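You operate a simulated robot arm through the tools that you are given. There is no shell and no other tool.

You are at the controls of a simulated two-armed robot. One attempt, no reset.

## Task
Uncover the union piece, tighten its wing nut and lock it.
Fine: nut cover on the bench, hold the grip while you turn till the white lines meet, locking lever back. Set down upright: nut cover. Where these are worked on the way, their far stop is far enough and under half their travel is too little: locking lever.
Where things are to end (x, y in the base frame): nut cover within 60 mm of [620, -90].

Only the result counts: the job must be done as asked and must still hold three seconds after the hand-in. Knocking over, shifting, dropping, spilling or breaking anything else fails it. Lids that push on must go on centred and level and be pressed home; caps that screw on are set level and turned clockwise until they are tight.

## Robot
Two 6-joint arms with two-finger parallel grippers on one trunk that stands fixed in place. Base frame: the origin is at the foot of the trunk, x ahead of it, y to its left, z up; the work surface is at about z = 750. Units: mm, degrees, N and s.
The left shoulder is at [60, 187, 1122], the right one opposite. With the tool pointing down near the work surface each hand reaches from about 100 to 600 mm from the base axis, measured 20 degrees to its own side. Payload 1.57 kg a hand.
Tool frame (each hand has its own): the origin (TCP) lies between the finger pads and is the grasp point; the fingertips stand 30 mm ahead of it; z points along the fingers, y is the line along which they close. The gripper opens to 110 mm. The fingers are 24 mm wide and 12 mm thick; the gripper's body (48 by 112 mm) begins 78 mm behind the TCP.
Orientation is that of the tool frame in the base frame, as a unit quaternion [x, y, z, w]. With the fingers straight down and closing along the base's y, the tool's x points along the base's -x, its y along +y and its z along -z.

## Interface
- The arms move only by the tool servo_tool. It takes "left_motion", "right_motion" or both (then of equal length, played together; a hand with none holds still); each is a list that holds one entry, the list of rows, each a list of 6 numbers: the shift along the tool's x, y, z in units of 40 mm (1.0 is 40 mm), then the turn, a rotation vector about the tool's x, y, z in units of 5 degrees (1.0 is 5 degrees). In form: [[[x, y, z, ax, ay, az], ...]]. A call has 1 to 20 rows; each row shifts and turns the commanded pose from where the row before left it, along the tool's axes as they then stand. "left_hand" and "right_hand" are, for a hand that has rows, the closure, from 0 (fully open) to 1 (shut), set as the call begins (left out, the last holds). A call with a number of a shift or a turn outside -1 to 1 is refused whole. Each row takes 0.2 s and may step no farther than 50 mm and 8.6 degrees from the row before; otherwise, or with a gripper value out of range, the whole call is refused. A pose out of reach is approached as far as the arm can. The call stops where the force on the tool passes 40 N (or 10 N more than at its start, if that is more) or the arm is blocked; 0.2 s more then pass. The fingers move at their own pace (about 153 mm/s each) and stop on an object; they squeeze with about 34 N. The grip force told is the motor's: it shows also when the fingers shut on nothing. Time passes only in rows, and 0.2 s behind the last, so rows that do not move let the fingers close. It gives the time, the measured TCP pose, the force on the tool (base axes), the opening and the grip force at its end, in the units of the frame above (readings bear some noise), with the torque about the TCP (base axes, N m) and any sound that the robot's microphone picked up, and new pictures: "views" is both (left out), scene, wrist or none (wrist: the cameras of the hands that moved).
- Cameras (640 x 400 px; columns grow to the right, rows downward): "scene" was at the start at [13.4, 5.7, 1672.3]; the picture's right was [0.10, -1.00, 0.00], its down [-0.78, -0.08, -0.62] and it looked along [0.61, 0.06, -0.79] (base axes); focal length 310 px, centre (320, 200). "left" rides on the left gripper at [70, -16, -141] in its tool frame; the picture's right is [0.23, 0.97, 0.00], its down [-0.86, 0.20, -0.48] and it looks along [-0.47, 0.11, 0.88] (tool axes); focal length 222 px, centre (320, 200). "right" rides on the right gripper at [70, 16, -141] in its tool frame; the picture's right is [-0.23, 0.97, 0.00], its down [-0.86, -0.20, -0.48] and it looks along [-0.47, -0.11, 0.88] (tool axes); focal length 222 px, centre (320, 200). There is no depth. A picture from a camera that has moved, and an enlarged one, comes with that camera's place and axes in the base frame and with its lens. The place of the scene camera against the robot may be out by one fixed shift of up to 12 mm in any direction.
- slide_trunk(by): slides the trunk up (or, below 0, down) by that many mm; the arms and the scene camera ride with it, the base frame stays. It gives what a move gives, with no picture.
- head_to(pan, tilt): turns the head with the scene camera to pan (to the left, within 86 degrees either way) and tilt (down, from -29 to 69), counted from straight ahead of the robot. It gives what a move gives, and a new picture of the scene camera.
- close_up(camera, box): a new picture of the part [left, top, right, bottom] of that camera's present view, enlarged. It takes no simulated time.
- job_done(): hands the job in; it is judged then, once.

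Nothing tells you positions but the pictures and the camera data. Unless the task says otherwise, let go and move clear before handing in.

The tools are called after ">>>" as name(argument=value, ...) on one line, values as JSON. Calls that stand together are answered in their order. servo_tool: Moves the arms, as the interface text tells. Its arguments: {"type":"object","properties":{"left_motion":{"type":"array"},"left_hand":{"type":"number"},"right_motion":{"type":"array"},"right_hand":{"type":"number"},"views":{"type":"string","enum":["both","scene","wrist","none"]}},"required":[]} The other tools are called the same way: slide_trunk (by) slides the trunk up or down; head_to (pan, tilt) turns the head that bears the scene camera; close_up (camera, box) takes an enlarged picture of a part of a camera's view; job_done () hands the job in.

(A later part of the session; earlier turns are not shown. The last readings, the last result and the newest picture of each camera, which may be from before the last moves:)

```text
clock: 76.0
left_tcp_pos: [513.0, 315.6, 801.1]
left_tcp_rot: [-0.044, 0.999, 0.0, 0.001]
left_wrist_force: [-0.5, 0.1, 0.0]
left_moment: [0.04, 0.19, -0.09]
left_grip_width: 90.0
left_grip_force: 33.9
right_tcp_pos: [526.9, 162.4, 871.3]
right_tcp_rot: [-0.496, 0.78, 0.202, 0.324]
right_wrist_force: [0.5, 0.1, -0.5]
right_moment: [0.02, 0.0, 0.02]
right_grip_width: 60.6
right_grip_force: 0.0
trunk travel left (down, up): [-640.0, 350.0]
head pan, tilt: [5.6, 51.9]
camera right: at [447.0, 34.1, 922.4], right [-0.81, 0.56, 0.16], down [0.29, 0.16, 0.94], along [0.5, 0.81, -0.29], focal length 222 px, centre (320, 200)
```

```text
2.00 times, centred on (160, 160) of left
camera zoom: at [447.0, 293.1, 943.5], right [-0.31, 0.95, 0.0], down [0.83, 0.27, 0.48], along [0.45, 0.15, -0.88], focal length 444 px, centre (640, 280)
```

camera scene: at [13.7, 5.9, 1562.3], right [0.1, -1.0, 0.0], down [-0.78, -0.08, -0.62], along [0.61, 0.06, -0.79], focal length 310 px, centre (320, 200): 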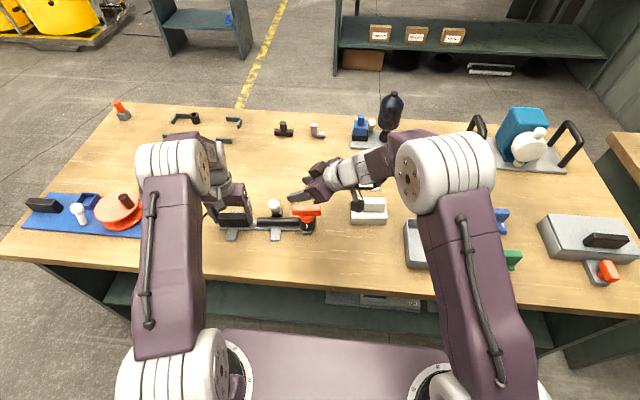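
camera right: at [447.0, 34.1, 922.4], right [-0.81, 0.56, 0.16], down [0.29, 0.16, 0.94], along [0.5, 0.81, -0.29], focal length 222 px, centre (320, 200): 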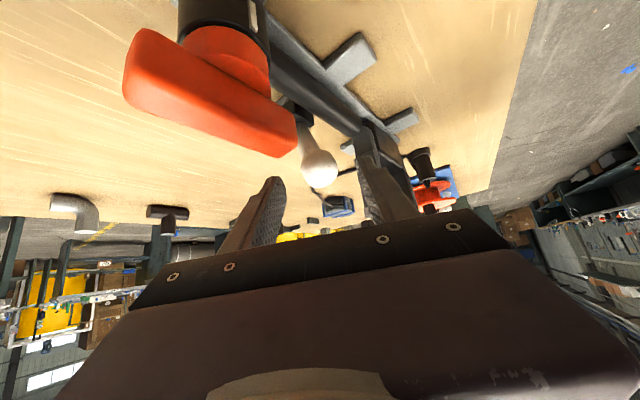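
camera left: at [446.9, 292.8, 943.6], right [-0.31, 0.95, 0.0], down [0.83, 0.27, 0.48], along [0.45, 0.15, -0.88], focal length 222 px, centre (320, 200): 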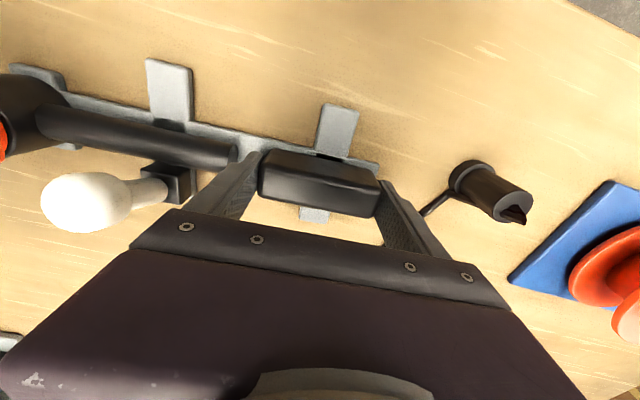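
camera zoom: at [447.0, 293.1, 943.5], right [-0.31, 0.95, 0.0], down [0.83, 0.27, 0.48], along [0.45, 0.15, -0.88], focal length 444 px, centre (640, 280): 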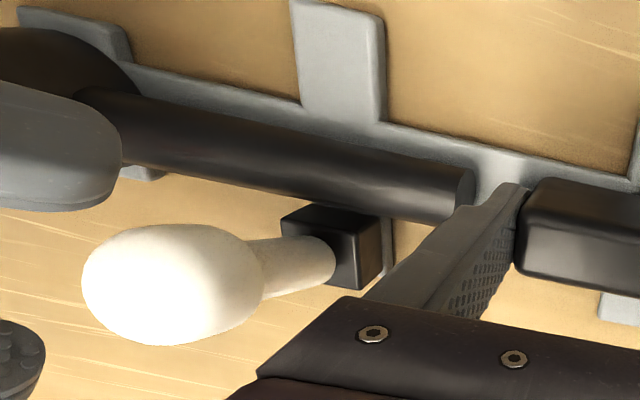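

It's well centred. I'll advance the last 50 mm around the ball, watching from the left camera.

>>> servo_tool(right_motion=[[[0, 0, 0.31, 0, 0, 0], [0, 0, 0.31, 0, 0, 0], [0, 0, 0.31, 0, 0, 0], [0, 0, 0.31, 0, 0, 0], [0, 0, 0, 0, 0, 0]]], right_hand=0.45, views="wrist")

>>> close_up(camera="right", box=[200, 60, 440, 240])

>>> close_up(camera="left", box=[0, 60, 320, 260])

```text
clock: 77.2
left_tcp_pos: [514.2, 315.2, 802.4]
left_tcp_rot: [-0.042, 0.999, 0.0, -0.001]
left_wrist_force: [-0.8, -1.4, -0.2]
left_moment: [-0.06, 0.11, 0.0]
left_grip_width: 90.0
left_grip_force: 34.6
right_tcp_pos: [540.5, 194.5, 835.5]
right_tcp_rot: [-0.495, 0.78, 0.202, 0.325]
right_wrist_force: [-0.5, 0.0, 0.1]
right_moment: [0.01, 0.03, 0.04]
right_grip_width: 60.6
right_grip_force: 0.0
trunk travel left (down, up): [-640.0, 350.0]
head pan, tilt: [5.6, 51.9]
camera right: at [462.1, 65.8, 887.5], right [-0.81, 0.56, 0.16], down [0.29, 0.16, 0.94], along [0.5, 0.81, -0.29], focal length 222 px, centre (320, 200)
```

right: 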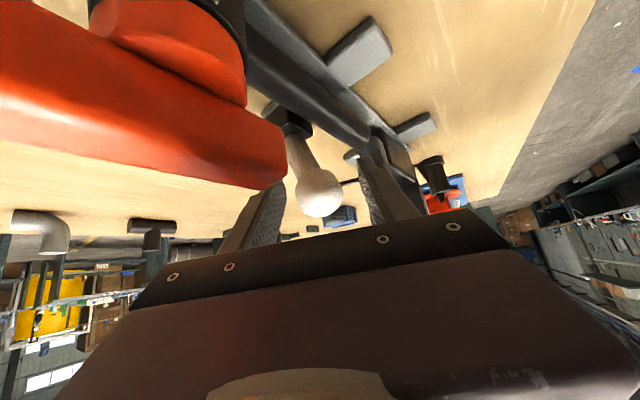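

```text
2.22 times, centred on (320, 150) of right
camera zoom: at [462.1, 65.8, 887.5], right [-0.81, 0.56, 0.16], down [0.29, 0.16, 0.94], along [0.5, 0.81, -0.29], focal length 494 px, centre (320, 311)
```

zoom: 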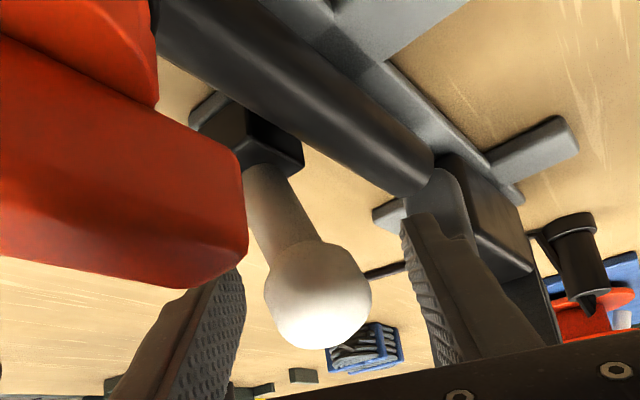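

```text
2.00 times, centred on (160, 160) of left
camera zoom: at [447.0, 293.1, 943.5], right [-0.31, 0.95, 0.0], down [0.83, 0.27, 0.48], along [0.45, 0.15, -0.88], focal length 444 px, centre (640, 280)
```

zoom: 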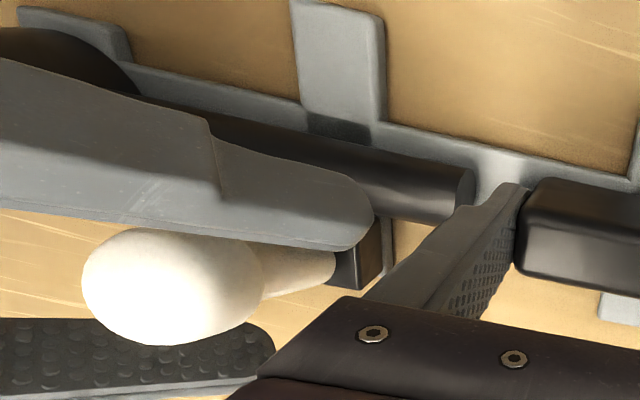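

The ball is straddled. I'll move away from the robot in small steps until the rear finger meets the ball, then press on while watching both hands' forces.

>>> servo_tool(right_motion=[[[-0.0354, -0.0865, 0.036, 0, 0, 0], [-0.0354, -0.0865, 0.036, 0, 0, 0], [-0.0354, -0.0865, 0.036, 0, 0, 0], [-0.0354, -0.0865, 0.036, 0, 0, 0], [0, 0, 0, 0, 0, 0]]], views="none")

>>> servo_tool(right_motion=[[[-0.0265, -0.065, 0.027, 0, 0, 0], [-0.0265, -0.065, 0.027, 0, 0, 0], [0, 0, 0, 0, 0, 0]]], views="wrist")

>>> close_up(camera="left", box=[0, 60, 320, 260])

```text
clock: 78.4
left_tcp_pos: [513.0, 315.2, 802.3]
left_tcp_rot: [-0.043, 0.999, 0.0, 0.0]
left_wrist_force: [-0.3, -0.5, -0.6]
left_moment: [-0.05, 0.12, -0.06]
left_grip_width: 89.8
left_grip_force: 33.9
right_tcp_pos: [557.1, 193.5, 836.3]
right_tcp_rot: [-0.496, 0.779, 0.204, 0.325]
right_wrist_force: [0.4, 0.4, 0.3]
right_moment: [0.01, 0.02, -0.04]
right_grip_width: 60.4
right_grip_force: 0.1
trunk travel left (down, up): [-640.0, 350.0]
head pan, tilt: [5.6, 51.9]
```

```text
clock: 79.2
left_tcp_pos: [514.9, 315.1, 802.7]
left_tcp_rot: [-0.044, 0.999, 0.0, 0.0]
left_wrist_force: [1.9, -0.7, -0.8]
left_moment: [0.38, 0.29, 0.16]
left_grip_width: 89.8
left_grip_force: 33.7
right_tcp_pos: [563.1, 195.7, 836.7]
right_tcp_rot: [-0.496, 0.779, 0.203, 0.325]
right_wrist_force: [-2.9, 1.9, 1.3]
right_moment: [-0.02, -0.01, -0.04]
right_grip_width: 62.9
right_grip_force: 1.0
trunk travel left (down, up): [-640.0, 350.0]
head pan, tilt: [5.6, 51.9]
camera right: at [484.3, 67.2, 887.7], right [-0.81, 0.56, 0.16], down [0.29, 0.16, 0.94], along [0.5, 0.81, -0.29], focal length 222 px, centre (320, 200)
```

right: 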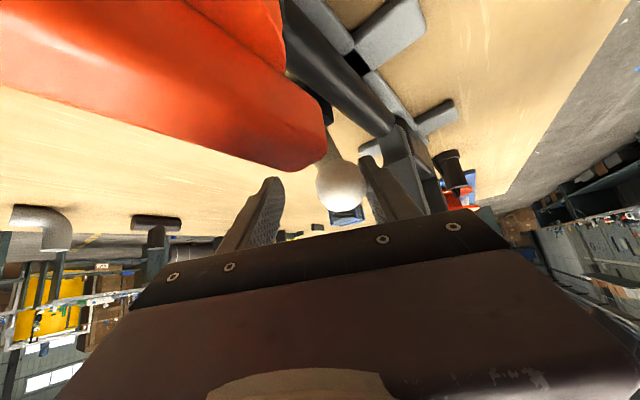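

```text
2.00 times, centred on (160, 160) of left
camera zoom: at [447.1, 293.1, 943.5], right [-0.31, 0.95, 0.0], down [0.83, 0.27, 0.48], along [0.45, 0.15, -0.88], focal length 444 px, centre (640, 280)
```

zoom: 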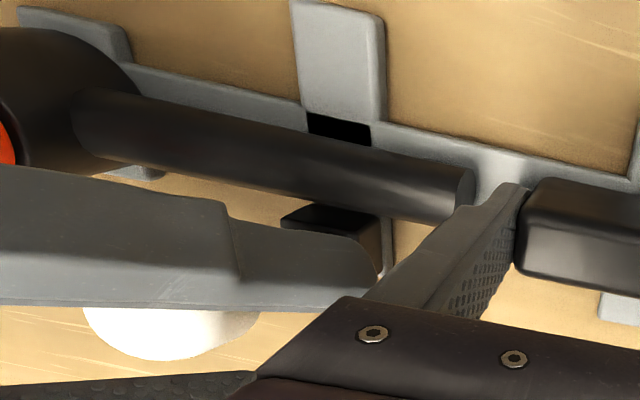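

The ball is moving: about 5 mm with only 3 N, and the fixture stays still in the left camera's view. I'll keep pushing it away in small steps.

>>> servo_tool(right_motion=[[[-0.0265, -0.065, 0.027, 0, 0, 0], [-0.0265, -0.065, 0.027, 0, 0, 0], [-0.0265, -0.065, 0.027, 0, 0, 0], [0, 0, 0, 0, 0, 0]]], views="wrist")

>>> close_up(camera="left", box=[0, 60, 320, 260])

>>> close_up(camera="right", box=[200, 60, 440, 240])

```text
clock: 80.2
left_tcp_pos: [513.8, 315.6, 801.1]
left_tcp_rot: [-0.044, 0.999, 0.0, 0.0]
left_wrist_force: [1.6, -0.1, 0.4]
left_moment: [-0.18, 0.04, 0.16]
left_grip_width: 89.8
left_grip_force: 34.0
right_tcp_pos: [572.8, 195.4, 837.9]
right_tcp_rot: [-0.495, 0.78, 0.202, 0.325]
right_wrist_force: [-0.3, 0.4, 0.0]
right_moment: [-0.03, 0.02, 0.01]
right_grip_width: 60.8
right_grip_force: 0.0
trunk travel left (down, up): [-640.0, 350.0]
head pan, tilt: [5.6, 51.9]
camera right: at [494.0, 67.2, 888.4], right [-0.81, 0.56, 0.16], down [0.29, 0.16, 0.94], along [0.51, 0.81, -0.29], focal length 222 px, centre (320, 200)
```

right: 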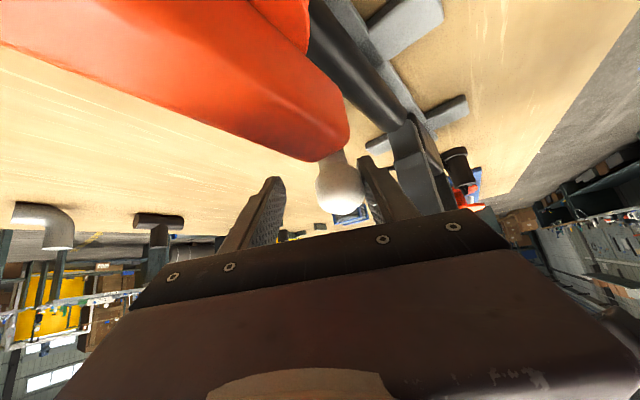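

```text
2.00 times, centred on (160, 160) of left
camera zoom: at [447.1, 293.2, 943.5], right [-0.31, 0.95, 0.0], down [0.83, 0.27, 0.48], along [0.45, 0.15, -0.88], focal length 444 px, centre (640, 280)
```

zoom: 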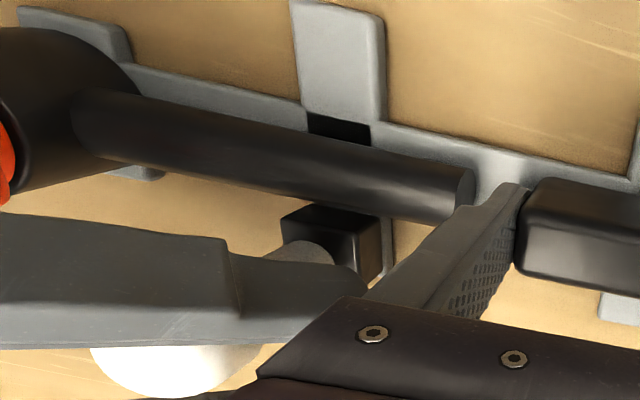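

```text
2.22 times, centred on (320, 150) of right
camera zoom: at [494.0, 67.2, 888.4], right [-0.81, 0.56, 0.16], down [0.29, 0.16, 0.94], along [0.51, 0.81, -0.29], focal length 494 px, centre (320, 311)
```

zoom: 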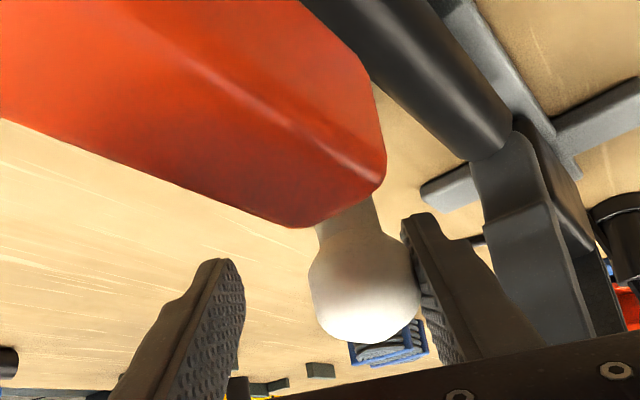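

The lever is swinging away freely now. I'll continue along its arc, lowering slightly as it passes over centre.

>>> servo_tool(right_motion=[[[-0.0177, -0.0865, 0.0537, 0, 0, 0], [-0.0177, -0.0865, 0.0537, 0, 0, 0], [-0.0177, -0.0865, 0.0537, 0, 0, 0], [-0.0177, -0.0865, 0.0537, 0, 0, 0], [0, 0, 0, 0, 0, 0]]], views="wrist")

>>> close_up(camera="left", box=[0, 60, 320, 260])

>>> close_up(camera="right", box=[200, 60, 440, 240])

```text
clock: 81.4
left_tcp_pos: [515.0, 314.7, 803.1]
left_tcp_rot: [-0.044, 0.999, -0.001, 0.0]
left_wrist_force: [0.6, 0.7, 0.8]
left_moment: [-0.14, 0.05, 0.15]
left_grip_width: 89.9
left_grip_force: 34.4
right_tcp_pos: [588.6, 196.8, 832.5]
right_tcp_rot: [-0.496, 0.779, 0.203, 0.325]
right_wrist_force: [0.4, 0.1, 1.2]
right_moment: [-0.02, 0.04, -0.01]
right_grip_width: 60.5
right_grip_force: 0.0
trunk travel left (down, up): [-640.0, 350.0]
head pan, tilt: [5.6, 51.9]
camera right: at [509.7, 68.9, 884.4], right [-0.81, 0.56, 0.16], down [0.29, 0.16, 0.94], along [0.5, 0.81, -0.29], focal length 222 px, centre (320, 200)
```

right: 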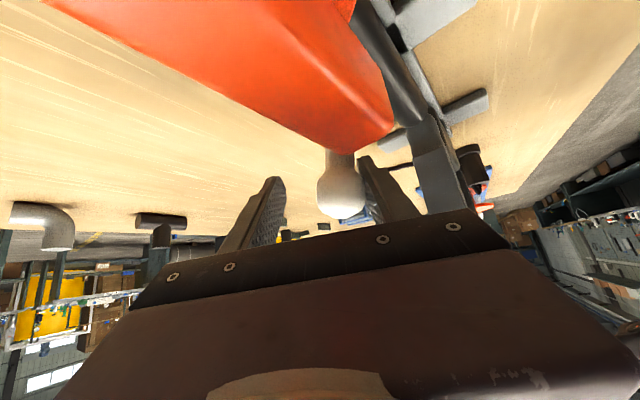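

```text
2.00 times, centred on (160, 160) of left
camera zoom: at [447.1, 293.2, 943.5], right [-0.31, 0.95, 0.0], down [0.83, 0.27, 0.48], along [0.45, 0.15, -0.88], focal length 444 px, centre (640, 280)
```

zoom: 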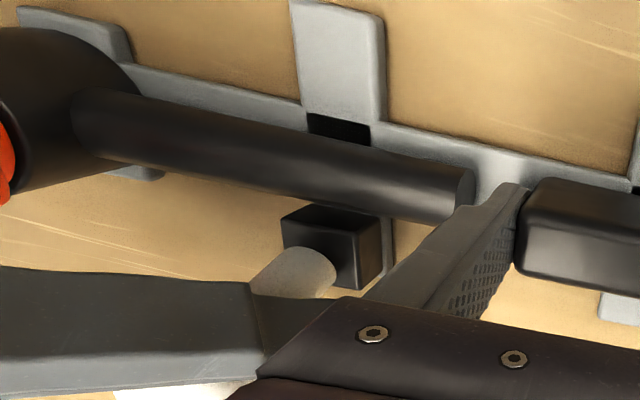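

```text
2.22 times, centred on (320, 150) of right
camera zoom: at [509.7, 68.9, 884.4], right [-0.81, 0.56, 0.16], down [0.29, 0.16, 0.94], along [0.5, 0.81, -0.29], focal length 494 px, centre (320, 311)
```

zoom: 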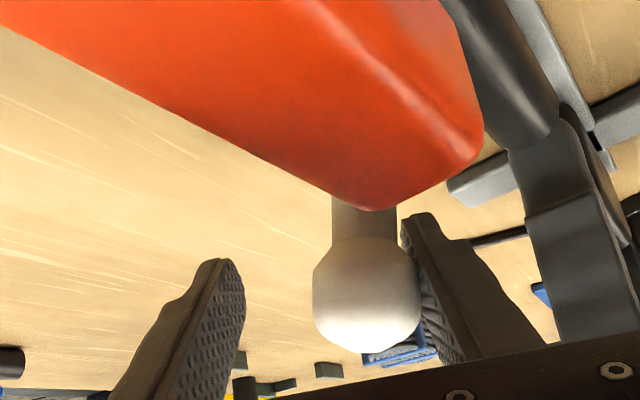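

It's still moving easily. I'll keep going towards its far stop.

>>> servo_tool(right_motion=[[[-0.0089, -0.0865, 0.0627, 0, 0, 0], [-0.0089, -0.0865, 0.0627, 0, 0, 0], [-0.0089, -0.0865, 0.0627, 0, 0, 0], [-0.0089, -0.0865, 0.0627, 0, 0, 0], [0, 0, 0, 0, 0, 0]]], views="wrist")

>>> close_up(camera="left", box=[0, 60, 320, 260])

>>> close_up(camera="right", box=[200, 60, 440, 240])

```text
clock: 82.6
left_tcp_pos: [513.7, 314.6, 802.0]
left_tcp_rot: [-0.044, 0.999, 0.001, 0.0]
left_wrist_force: [3.4, -1.7, -0.4]
left_moment: [0.45, 0.43, 0.24]
left_grip_width: 89.9
left_grip_force: 33.9
right_tcp_pos: [605.8, 197.8, 827.1]
right_tcp_rot: [-0.496, 0.78, 0.203, 0.324]
right_wrist_force: [-4.3, 2.4, 1.3]
right_moment: [-0.03, 0.09, -0.03]
right_grip_width: 64.8
right_grip_force: 3.0
trunk travel left (down, up): [-640.0, 350.0]
head pan, tilt: [5.6, 51.9]
camera right: at [526.1, 70.2, 878.9], right [-0.81, 0.56, 0.16], down [0.29, 0.16, 0.94], along [0.5, 0.81, -0.29], focal length 222 px, centre (320, 200)
```

right: 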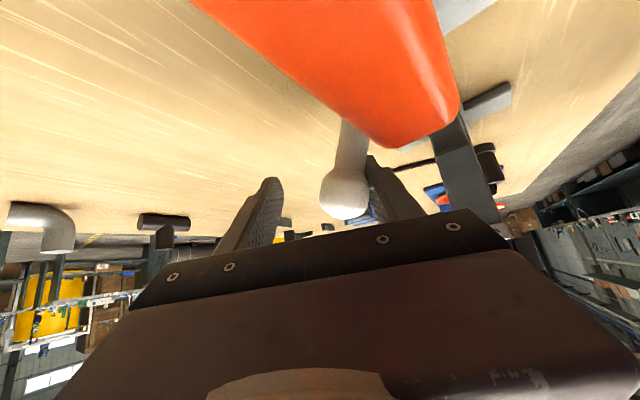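

```text
2.00 times, centred on (160, 160) of left
camera zoom: at [447.0, 293.2, 943.5], right [-0.31, 0.95, 0.0], down [0.83, 0.27, 0.48], along [0.45, 0.15, -0.88], focal length 444 px, centre (640, 280)
```

zoom: 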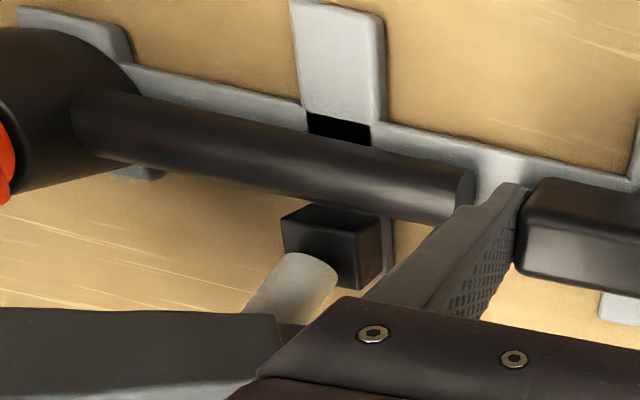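

```text
2.22 times, centred on (320, 150) of right
camera zoom: at [526.1, 70.2, 878.9], right [-0.81, 0.56, 0.16], down [0.29, 0.16, 0.94], along [0.5, 0.81, -0.29], focal length 494 px, centre (320, 311)
```

zoom: 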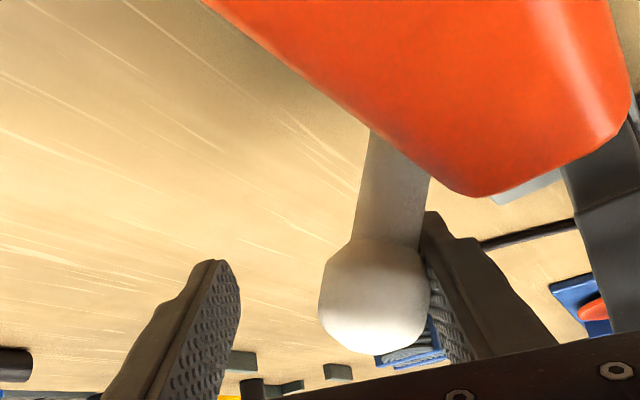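

The resistance is rising (about 5 N), so this may be the far stop. I'll press a little more to confirm.

>>> servo_tool(right_motion=[[[-0.0177, -0.065, 0.04, 0, 0, 0], [-0.0177, -0.065, 0.04, 0, 0, 0], [0, 0, 0, 0, 0, 0]]], views="wrist")

>>> close_up(camera="left", box=[0, 60, 320, 260])

>>> close_up(camera="right", box=[200, 60, 440, 240])

```text
clock: 83.4
left_tcp_pos: [514.1, 315.0, 802.0]
left_tcp_rot: [-0.044, 0.999, 0.0, 0.0]
left_wrist_force: [12.2, -3.7, -0.6]
left_moment: [0.23, 0.48, 1.28]
left_grip_width: 89.7
left_grip_force: 34.0
right_tcp_pos: [609.9, 198.6, 826.1]
right_tcp_rot: [-0.496, 0.779, 0.204, 0.325]
right_wrist_force: [-11.5, 3.5, 0.9]
right_moment: [-0.05, 0.01, -0.08]
right_grip_width: 71.5
right_grip_force: 6.7
trunk travel left (down, up): [-640.0, 350.0]
head pan, tilt: [5.6, 51.9]
camera right: at [531.6, 70.9, 877.6], right [-0.81, 0.56, 0.16], down [0.29, 0.16, 0.94], along [0.5, 0.81, -0.29], focal length 222 px, centre (320, 200)
```

right: 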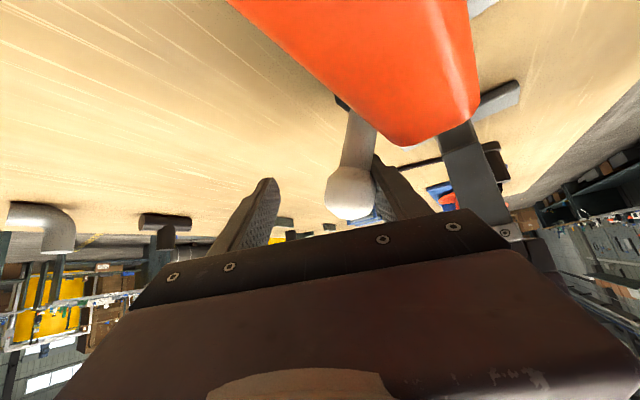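

```text
2.00 times, centred on (160, 160) of left
camera zoom: at [447.6, 293.0, 943.6], right [-0.31, 0.95, 0.0], down [0.83, 0.27, 0.48], along [0.46, 0.15, -0.88], focal length 444 px, centre (640, 280)
```

zoom: 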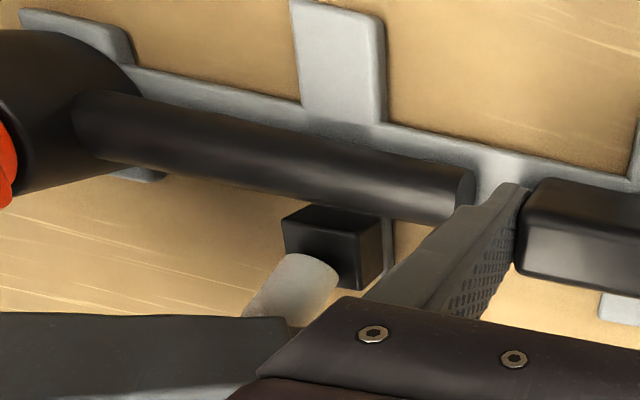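

```text
2.22 times, centred on (320, 150) of right
camera zoom: at [531.6, 70.9, 877.6], right [-0.81, 0.56, 0.16], down [0.29, 0.16, 0.94], along [0.5, 0.81, -0.29], focal length 494 px, centre (320, 311)
```

zoom: 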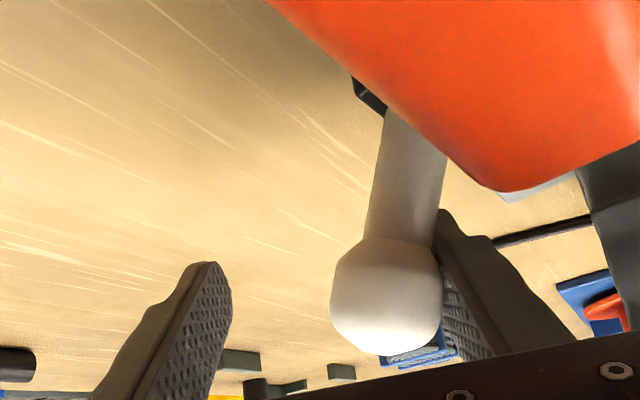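

The force climbed to 12 N without further movement, so the lever is at its far stop, leaning away. I'll ease off and withdraw the hand the way it came.

>>> servo_tool(right_motion=[[[0.066, 0.162, -0.0675, 0, 0, 0], [0.066, 0.162, -0.0675, 0, 0, 0], [0, 0, -0.4, 0, 0, 0], [0, 0, -0.5, 0, 0, 0], [0, 0, -0.5, 0, 0, 0], [0, 0, -0.5, 0, 0, 0], [-0.35, 0, -0.35, 0, 0, 0]]], right_hand=0.45, views="both")

>>> close_up(camera="left", box=[0, 60, 320, 260])

>>> close_up(camera="scene", box=[190, 160, 350, 260])

```text
clock: 85.0
left_tcp_pos: [512.4, 314.2, 801.0]
left_tcp_rot: [-0.045, 0.999, 0.0, 0.0]
left_wrist_force: [-1.8, 0.1, -0.1]
left_moment: [0.03, -0.08, -0.17]
left_grip_width: 89.7
left_grip_force: 34.1
right_tcp_pos: [575.0, 149.4, 899.5]
right_tcp_rot: [-0.495, 0.78, 0.202, 0.325]
right_wrist_force: [-0.4, -0.3, 0.0]
right_moment: [-0.01, 0.0, -0.02]
right_grip_width: 60.3
right_grip_force: 0.0
right hand out of reach, approached as far as the arm can: row 1, 2
trunk travel left (down, up): [-640.0, 350.0]
head pan, tilt: [5.6, 51.9]
camera scene: at [12.9, 5.9, 1562.2], right [0.1, -1.0, 0.0], down [-0.78, -0.08, -0.62], along [0.61, 0.06, -0.79], focal length 310 px, centre (320, 200)
camera right: at [495.6, 21.6, 950.6], right [-0.81, 0.56, 0.15], down [0.29, 0.16, 0.94], along [0.51, 0.81, -0.29], focal length 222 px, centre (320, 200)
```

scene: 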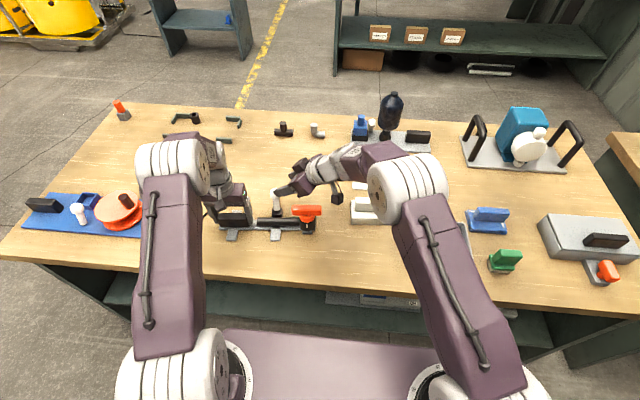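
right: 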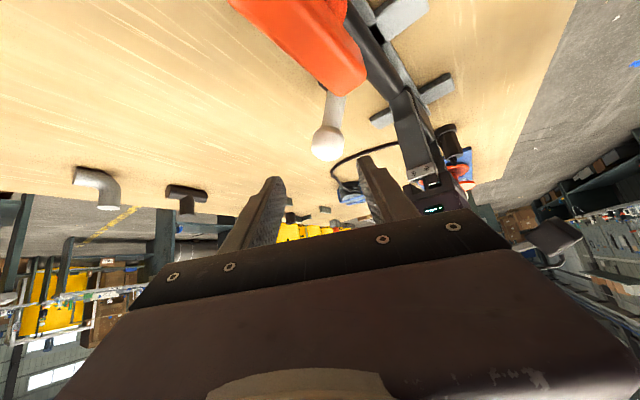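

```text
2.00 times, centred on (160, 160) of left
camera zoom: at [446.4, 293.1, 943.5], right [-0.31, 0.95, 0.0], down [0.83, 0.27, 0.48], along [0.45, 0.15, -0.88], focal length 444 px, centre (640, 280)
```

zoom: 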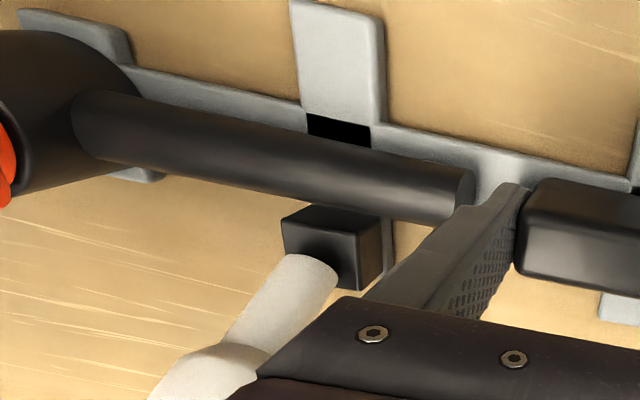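

```text
4.00 times, centred on (270, 210) of scene
camera zoom: at [12.9, 5.9, 1562.2], right [0.1, -1.0, 0.0], down [-0.78, -0.08, -0.62], along [0.61, 0.06, -0.79], focal length 1239 px, centre (520, 160)
```

zoom: 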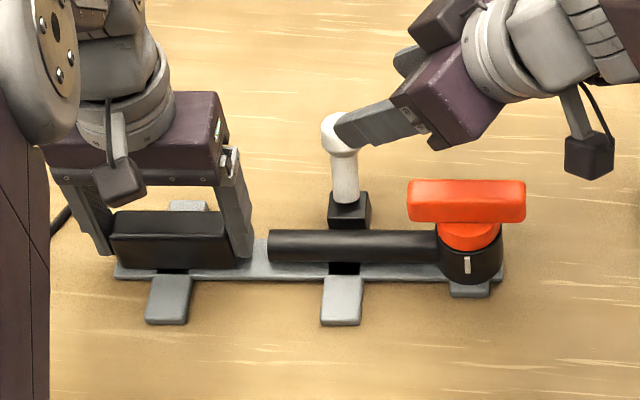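

The lever rests at its far stop, leaning away at about (584, 196). Now I'll return the right hand above the nut with the earlier grasp orientation and check the alignment.

>>> servo_tool(right_motion=[[[0.16, 0.1625, -0.568, 0, 0, 0], [0.16, 0.1625, -0.568, 0, 0, 0], [0.16, 0.1625, -0.568, 0, 0, 0], [0, 0, 0, 0, 1, 0], [0, 0, 0, 0, 1, 0], [0, 0, 0, 0, 1, 0], [0, 0, 0, -0.5, 0, -0.8666], [0, 0, 0, -0.5, 0, -0.8666], [0, 0, 0, -0.5, 0, -0.8666], [0, 0, 0, -0.5, 0, -0.8666], [0, 0, 0, -0.5, 0, -0.8666], [0, 0, 0, -0.5, 0, -0.8666]]], right_hand=0.45, views="wrist")

>>> close_up(camera="right", box=[200, 20, 440, 220])

```text
clock: 87.6
left_tcp_pos: [513.8, 315.8, 800.5]
left_tcp_rot: [-0.044, 0.999, -0.001, 0.0]
left_wrist_force: [0.0, -0.3, 1.0]
left_moment: [0.03, 0.0, -0.1]
left_grip_width: 89.8
left_grip_force: 33.9
right_tcp_pos: [531.5, 102.2, 933.4]
right_tcp_rot: [0.712, -0.653, -0.188, -0.176]
right_wrist_force: [0.2, 0.2, -0.1]
right_moment: [0.03, -0.01, 0.03]
right_grip_width: 60.5
right_grip_force: 0.0
trunk travel left (down, up): [-640.0, 350.0]
head pan, tilt: [5.6, 51.9]
camera right: at [525.6, -28.5, 1022.4], right [-0.99, 0.11, 0.11], down [0.15, 0.52, 0.84], along [0.04, 0.85, -0.53], focal length 222 px, centre (320, 200)
```

right: 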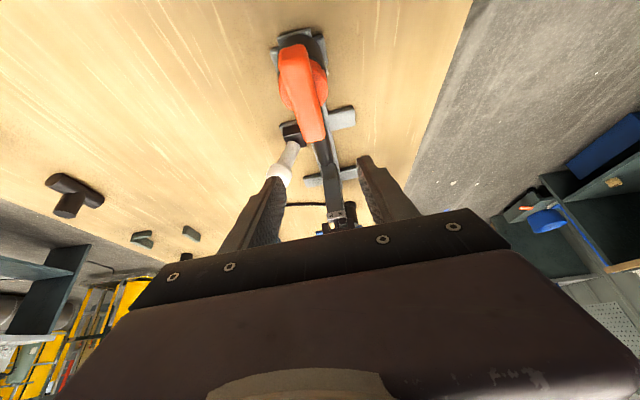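

```text
2.00 times, centred on (320, 120) of right
camera zoom: at [525.6, -28.5, 1022.4], right [-0.99, 0.11, 0.11], down [0.15, 0.52, 0.84], along [0.04, 0.85, -0.53], focal length 444 px, centre (320, 360)
```

zoom: 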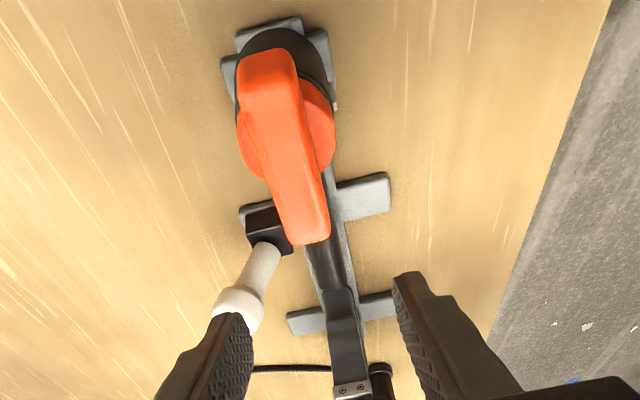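

The alignment is the same as before and the lever is out of the way. I'll go down and grip the bar again.

>>> servo_tool(right_motion=[[[0.231, 0.0, 0.4, 0, 0, 0], [0.231, 0.0, 0.4, 0, 0, 0], [0.231, 0.0, 0.4, 0, 0, 0], [0.231, 0.0, 0.4, 0, 0, 0], [0, 0, 0, 0, 0, 0]]], right_hand=0.45, views="none")

>>> servo_tool(right_motion=[[[0, 0, 0, 0, 0, 0], [0, 0, 0, 0, 0, 0], [0, 0, 0, 0, 0, 0]]], right_hand=1, views="none")

>>> servo_tool(right_motion=[[[0, -0.012, 0, 0.5, 0, 0.8666], [0, -0.012, 0, 0.5, 0, 0.8666], [0, 0, 0, 0, 0, 0]]], views="both")

>>> close_up(camera="scene", box=[270, 180, 350, 240])

>>> close_up(camera="right", box=[200, 60, 440, 240])

```text
clock: 88.8
left_tcp_pos: [514.2, 315.9, 800.9]
left_tcp_rot: [-0.044, 0.999, 0.0, 0.0]
left_wrist_force: [-0.2, 0.2, -0.1]
left_moment: [-0.06, 0.1, -0.04]
left_grip_width: 89.9
left_grip_force: 33.7
right_tcp_pos: [532.1, 101.9, 860.3]
right_tcp_rot: [0.711, -0.654, -0.187, -0.177]
right_wrist_force: [-0.9, 0.3, -0.1]
right_moment: [0.0, 0.0, 0.02]
right_grip_width: 60.4
right_grip_force: 0.2
trunk travel left (down, up): [-640.0, 350.0]
head pan, tilt: [5.6, 51.9]
```

```text
clock: 89.6
left_tcp_pos: [514.1, 315.1, 802.0]
left_tcp_rot: [-0.043, 0.999, -0.001, -0.001]
left_wrist_force: [-5.6, -1.3, 2.2]
left_moment: [0.11, -0.23, -1.33]
left_grip_width: 89.7
left_grip_force: 34.0
right_tcp_pos: [531.5, 101.2, 861.0]
right_tcp_rot: [0.711, -0.654, -0.188, -0.177]
right_wrist_force: [7.5, 1.0, -0.8]
right_moment: [-0.21, -0.14, 0.0]
right_grip_width: 23.4
right_grip_force: 33.8
trunk travel left (down, up): [-640.0, 350.0]
head pan, tilt: [5.6, 51.9]
```

```text
clock: 90.4
left_tcp_pos: [513.7, 314.8, 801.2]
left_tcp_rot: [-0.044, 0.999, 0.0, 0.0]
left_wrist_force: [-2.9, 5.6, 0.0]
left_moment: [0.09, 0.09, -0.57]
left_grip_width: 89.8
left_grip_force: 34.0
right_tcp_pos: [532.8, 102.8, 860.9]
right_tcp_rot: [-0.651, 0.713, 0.172, 0.193]
right_wrist_force: [2.8, -6.1, 0.8]
right_moment: [-0.15, 0.04, 0.01]
right_grip_width: 23.6
right_grip_force: 33.4
trunk travel left (down, up): [-640.0, 350.0]
head pan, tilt: [5.6, 51.9]
camera scene: at [13.6, 5.7, 1562.3], right [0.1, -1.0, 0.0], down [-0.78, -0.08, -0.62], along [0.61, 0.06, -0.79], focal length 310 px, centre (320, 200)
camera right: at [503.8, -26.3, 948.9], right [-0.95, 0.29, 0.11], down [0.24, 0.48, 0.84], along [0.19, 0.83, -0.53], focal length 222 px, centre (320, 200)
```

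scene: 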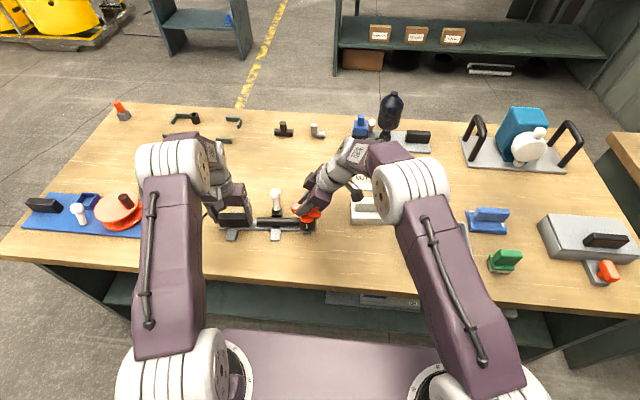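
right: 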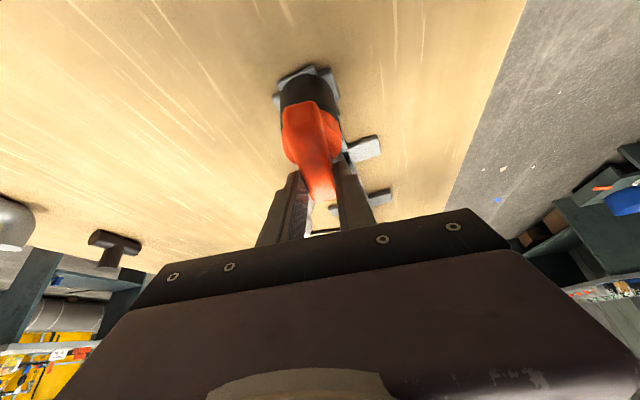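

```text
6.67 times, centred on (310, 210) of scene
camera zoom: at [13.6, 5.7, 1562.3], right [0.1, -1.0, 0.0], down [-0.78, -0.08, -0.62], along [0.61, 0.06, -0.79], focal length 2065 px, centre (387, 133)
```

zoom: 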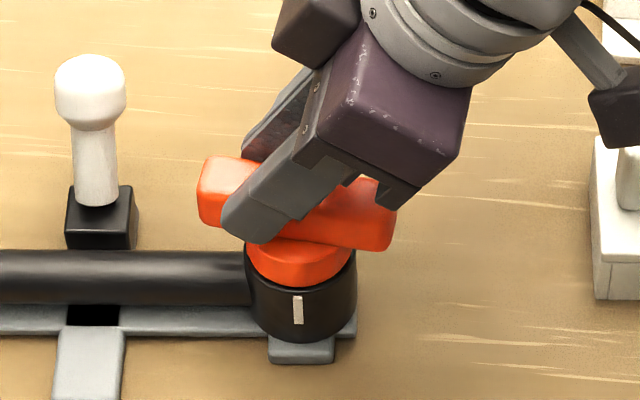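

```text
2.22 times, centred on (320, 150) of right
camera zoom: at [503.8, -26.3, 948.9], right [-0.95, 0.29, 0.11], down [0.24, 0.48, 0.84], along [0.19, 0.83, -0.53], focal length 494 px, centre (320, 311)
```

zoom: 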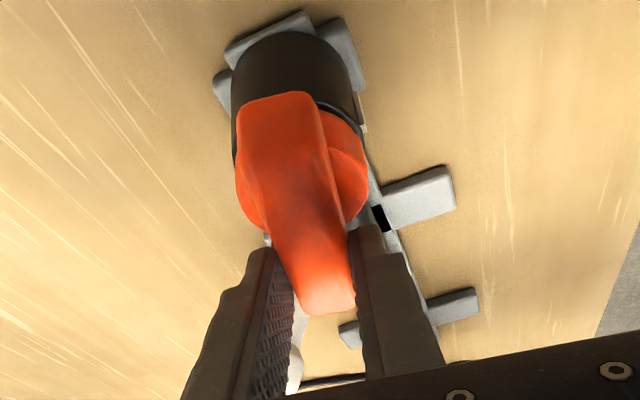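

With the lever released, the nut now turns freely with the hand (10°, width unchanged, almost no torque). I'll go on clockwise in steps and watch for the nut's white line.

>>> servo_tool(right_motion=[[[0, -0.011, 0, 0.5, 0, 0.8666], [0, -0.011, 0, 0.5, 0, 0.8666], [0, -0.011, 0, 0.5, 0, 0.8666], [0, -0.011, 0, 0.5, 0, 0.8666], [0, 0, 0, 0, 0, 0]]], views="scene")

>>> close_up(camera="scene", box=[270, 180, 350, 240])

>>> close_up(camera="right", box=[200, 60, 440, 240])

```text
clock: 91.6
left_tcp_pos: [513.5, 315.8, 802.2]
left_tcp_rot: [-0.044, 0.999, 0.0, 0.0]
left_wrist_force: [-5.0, 11.8, 0.1]
left_moment: [-0.12, -0.29, -0.88]
left_grip_width: 89.6
left_grip_force: 33.8
right_tcp_pos: [533.7, 102.0, 859.6]
right_tcp_rot: [-0.517, 0.816, 0.135, 0.221]
right_wrist_force: [4.3, -11.2, 0.1]
right_moment: [-0.43, 0.2, 0.06]
right_grip_width: 23.4
right_grip_force: 33.8
trunk travel left (down, up): [-640.0, 350.0]
head pan, tilt: [5.6, 51.9]
camera scene: at [13.7, 6.0, 1562.3], right [0.1, -1.0, 0.0], down [-0.78, -0.08, -0.62], along [0.61, 0.06, -0.79], focal length 310 px, centre (320, 200)
```

scene: 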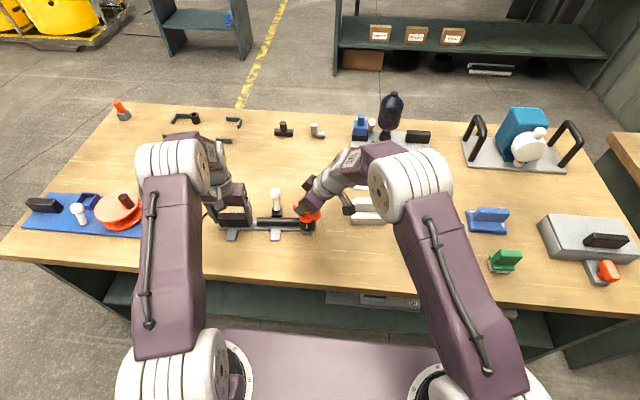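

```text
6.67 times, centred on (310, 210) of scene
camera zoom: at [13.7, 6.0, 1562.3], right [0.1, -1.0, 0.0], down [-0.78, -0.08, -0.62], along [0.61, 0.06, -0.79], focal length 2065 px, centre (387, 133)
```

zoom: 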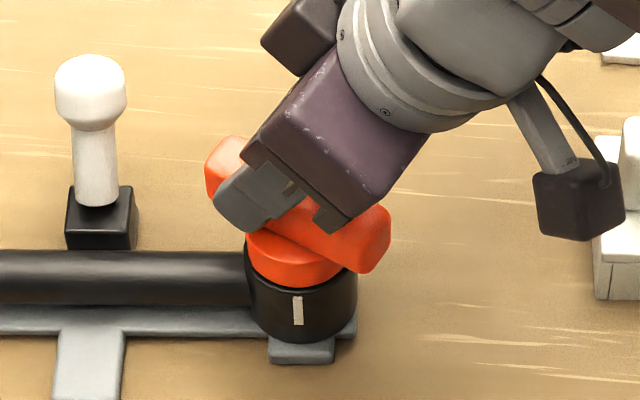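

```text
2.22 times, centred on (320, 150) of right
camera zoom: at [463.1, -9.0, 948.6], right [-0.8, 0.6, 0.11], down [0.39, 0.37, 0.84], along [0.46, 0.71, -0.53], focal length 494 px, centre (320, 311)
```

zoom: 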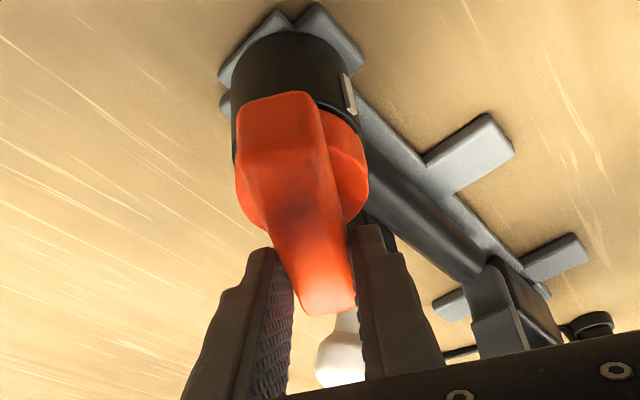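

30° done, still turning freely. There's some sideways load (11 N), so I'll shift the hand 1.5 mm to relieve it as I continue.

>>> servo_tool(right_motion=[[[0.0294, -0.016, -0.0168, 0, 0, 0], [0, -0.011, 0, 0.5, 0, 0.8666], [0, -0.011, 0, 0.5, 0, 0.8666], [0, -0.011, 0, 0.5, 0, 0.8666], [0, -0.011, 0, 0.5, 0, 0.8666], [0, 0, 0, 0, 0, 0]]], views="scene")

>>> close_up(camera="scene", box=[270, 180, 350, 240])

>>> close_up(camera="right", box=[200, 60, 440, 240])

```text
clock: 93.0
left_tcp_pos: [513.3, 315.5, 802.3]
left_tcp_rot: [-0.044, 0.999, 0.0, -0.001]
left_wrist_force: [-6.5, 10.7, 0.6]
left_moment: [-0.28, -0.27, -1.08]
left_grip_width: 89.9
left_grip_force: 33.9
right_tcp_pos: [536.6, 100.9, 860.4]
right_tcp_rot: [-0.367, 0.893, 0.096, 0.242]
right_wrist_force: [7.2, -11.5, 6.1]
right_moment: [-0.25, 0.08, 0.04]
right_grip_width: 23.0
right_grip_force: 33.8
trunk travel left (down, up): [-640.0, 350.0]
head pan, tilt: [5.6, 51.9]
camera scene: at [13.4, 5.6, 1562.3], right [0.1, -1.0, 0.0], down [-0.78, -0.08, -0.62], along [0.61, 0.06, -0.79], focal length 310 px, centre (320, 200)
```

scene: 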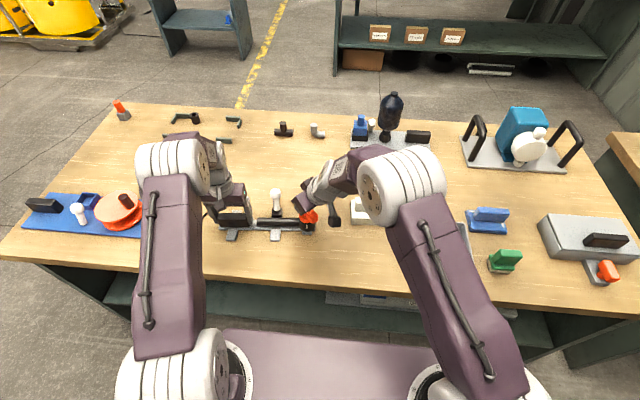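

```text
6.67 times, centred on (310, 210) of scene
camera zoom: at [13.4, 5.6, 1562.3], right [0.1, -1.0, 0.0], down [-0.78, -0.08, -0.62], along [0.61, 0.06, -0.79], focal length 2065 px, centre (387, 133)
```

zoom: 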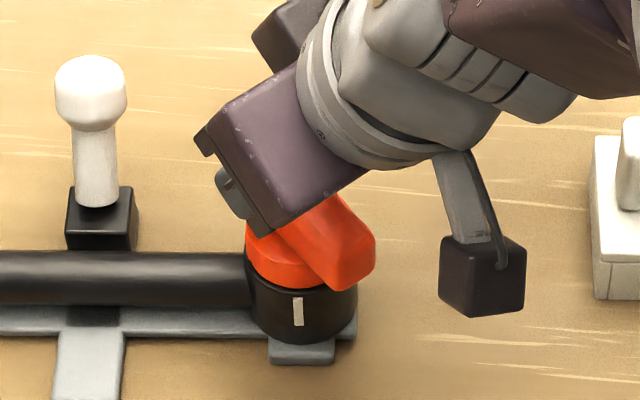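

```text
2.22 times, centred on (320, 150) of right
camera zoom: at [430.3, 20.3, 948.1], right [-0.55, 0.83, 0.11], down [0.49, 0.21, 0.85], along [0.68, 0.51, -0.52], focal length 494 px, centre (320, 311)
```

zoom: 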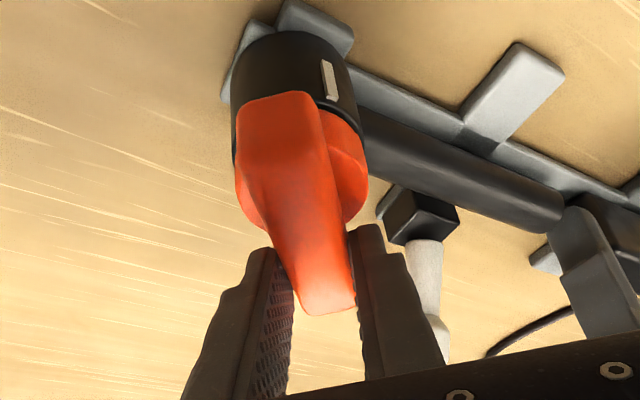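

50° done and the nut's line still isn't visible; it may be under the bar's near end. I'll check the left camera's view of the nut before going on.

>>> close_up(camera="left", box=[0, 40, 160, 160])

>>> close_up(camera="scene", box=[295, 205, 325, 227])

>>> close_up(camera="right", box=[275, 70, 345, 140])

```text
3.33 times, centred on (80, 100) of left
camera zoom: at [446.7, 293.1, 943.6], right [-0.31, 0.95, 0.0], down [0.83, 0.27, 0.48], along [0.45, 0.15, -0.88], focal length 740 px, centre (1120, 533)
```

zoom: 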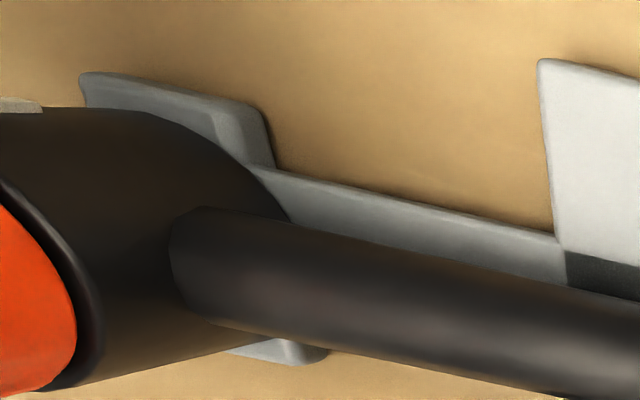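

```text
16.00 times, centred on (310, 216) of scene
camera zoom: at [13.4, 5.6, 1562.3], right [0.1, -1.0, 0.0], down [-0.78, -0.08, -0.62], along [0.61, 0.06, -0.79], focal length 4955 px, centre (480, -56)
```

zoom: 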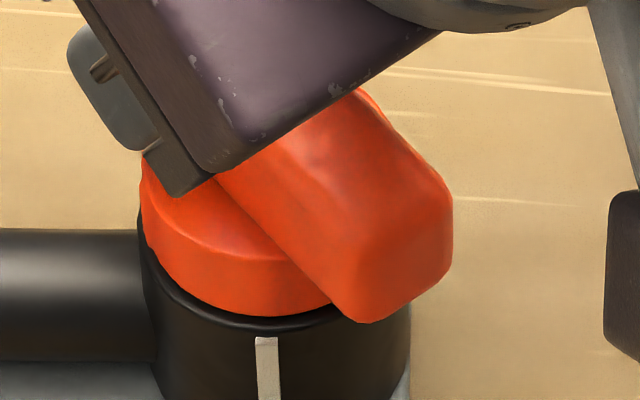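

```text
5.71 times, centred on (310, 105) of right
camera zoom: at [430.3, 20.3, 948.1], right [-0.55, 0.83, 0.11], down [0.49, 0.21, 0.85], along [0.68, 0.51, -0.52], focal length 1269 px, centre (377, 743)
```

zoom: 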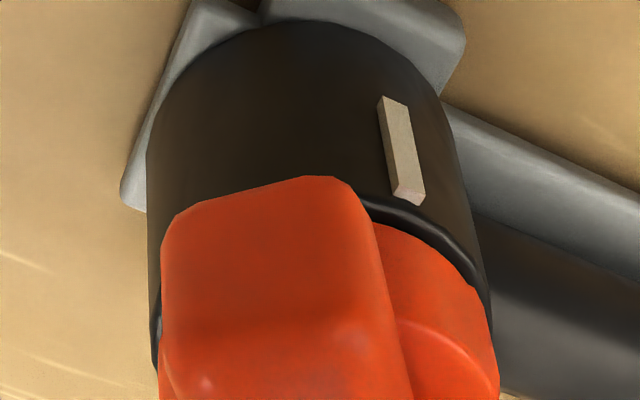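

There's still no line on the visible part of the disc. I'll turn another 20°, relieving the sideways load a little more.

>>> servo_tool(right_motion=[[[0.02, 0.0, -0.012, 0, 0, 0], [0, -0.009, 0, 0.5, 0, 0.8666], [0, -0.009, 0, 0.5, 0, 0.8666], [0, -0.009, 0, 0.5, 0, 0.8666], [0, -0.009, 0, 0.5, 0, 0.8666], [0, 0, 0, 0, 0, 0]]], views="none")

>>> close_up(camera="scene", box=[290, 195, 330, 227])

>>> close_up(camera="right", box=[200, 60, 440, 240])

>>> close_up(camera="left", box=[0, 60, 80, 160])

```text
clock: 94.4
left_tcp_pos: [513.3, 315.5, 801.9]
left_tcp_rot: [-0.044, 0.999, 0.001, 0.001]
left_wrist_force: [-7.6, 6.6, -2.0]
left_moment: [0.46, -0.01, -1.53]
left_grip_width: 89.9
left_grip_force: 34.3
right_tcp_pos: [534.9, 98.7, 859.9]
right_tcp_rot: [-0.209, 0.942, 0.054, 0.255]
right_wrist_force: [8.6, -9.2, 13.1]
right_moment: [-0.24, -0.13, 0.09]
right_grip_width: 23.1
right_grip_force: 34.0
trunk travel left (down, up): [-640.0, 350.0]
head pan, tilt: [5.6, 51.9]
```

```text
12.50 times, centred on (310, 211) of scene
camera zoom: at [12.9, 5.3, 1562.3], right [0.1, -1.0, 0.0], down [-0.78, -0.08, -0.62], along [0.61, 0.06, -0.79], focal length 3871 px, centre (445, 62)
```

zoom: 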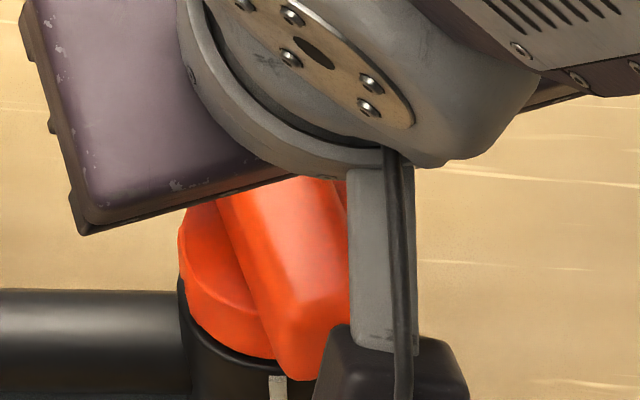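

```text
2.22 times, centred on (320, 150) of right
camera zoom: at [408.9, 58.7, 948.0], right [-0.23, 0.97, 0.11], down [0.53, 0.03, 0.85], along [0.81, 0.25, -0.52], focal length 494 px, centre (320, 311)
```

zoom: 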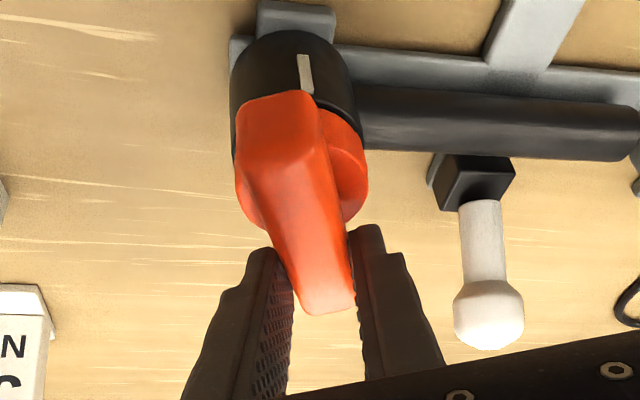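

```text
4.00 times, centred on (40, 110) of left
camera zoom: at [446.3, 292.8, 943.7], right [-0.31, 0.95, 0.0], down [0.83, 0.27, 0.48], along [0.45, 0.15, -0.88], focal length 888 px, centre (1440, 560)
```

zoom: 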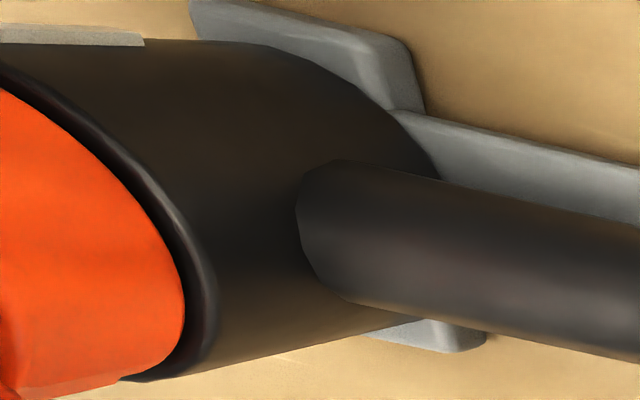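

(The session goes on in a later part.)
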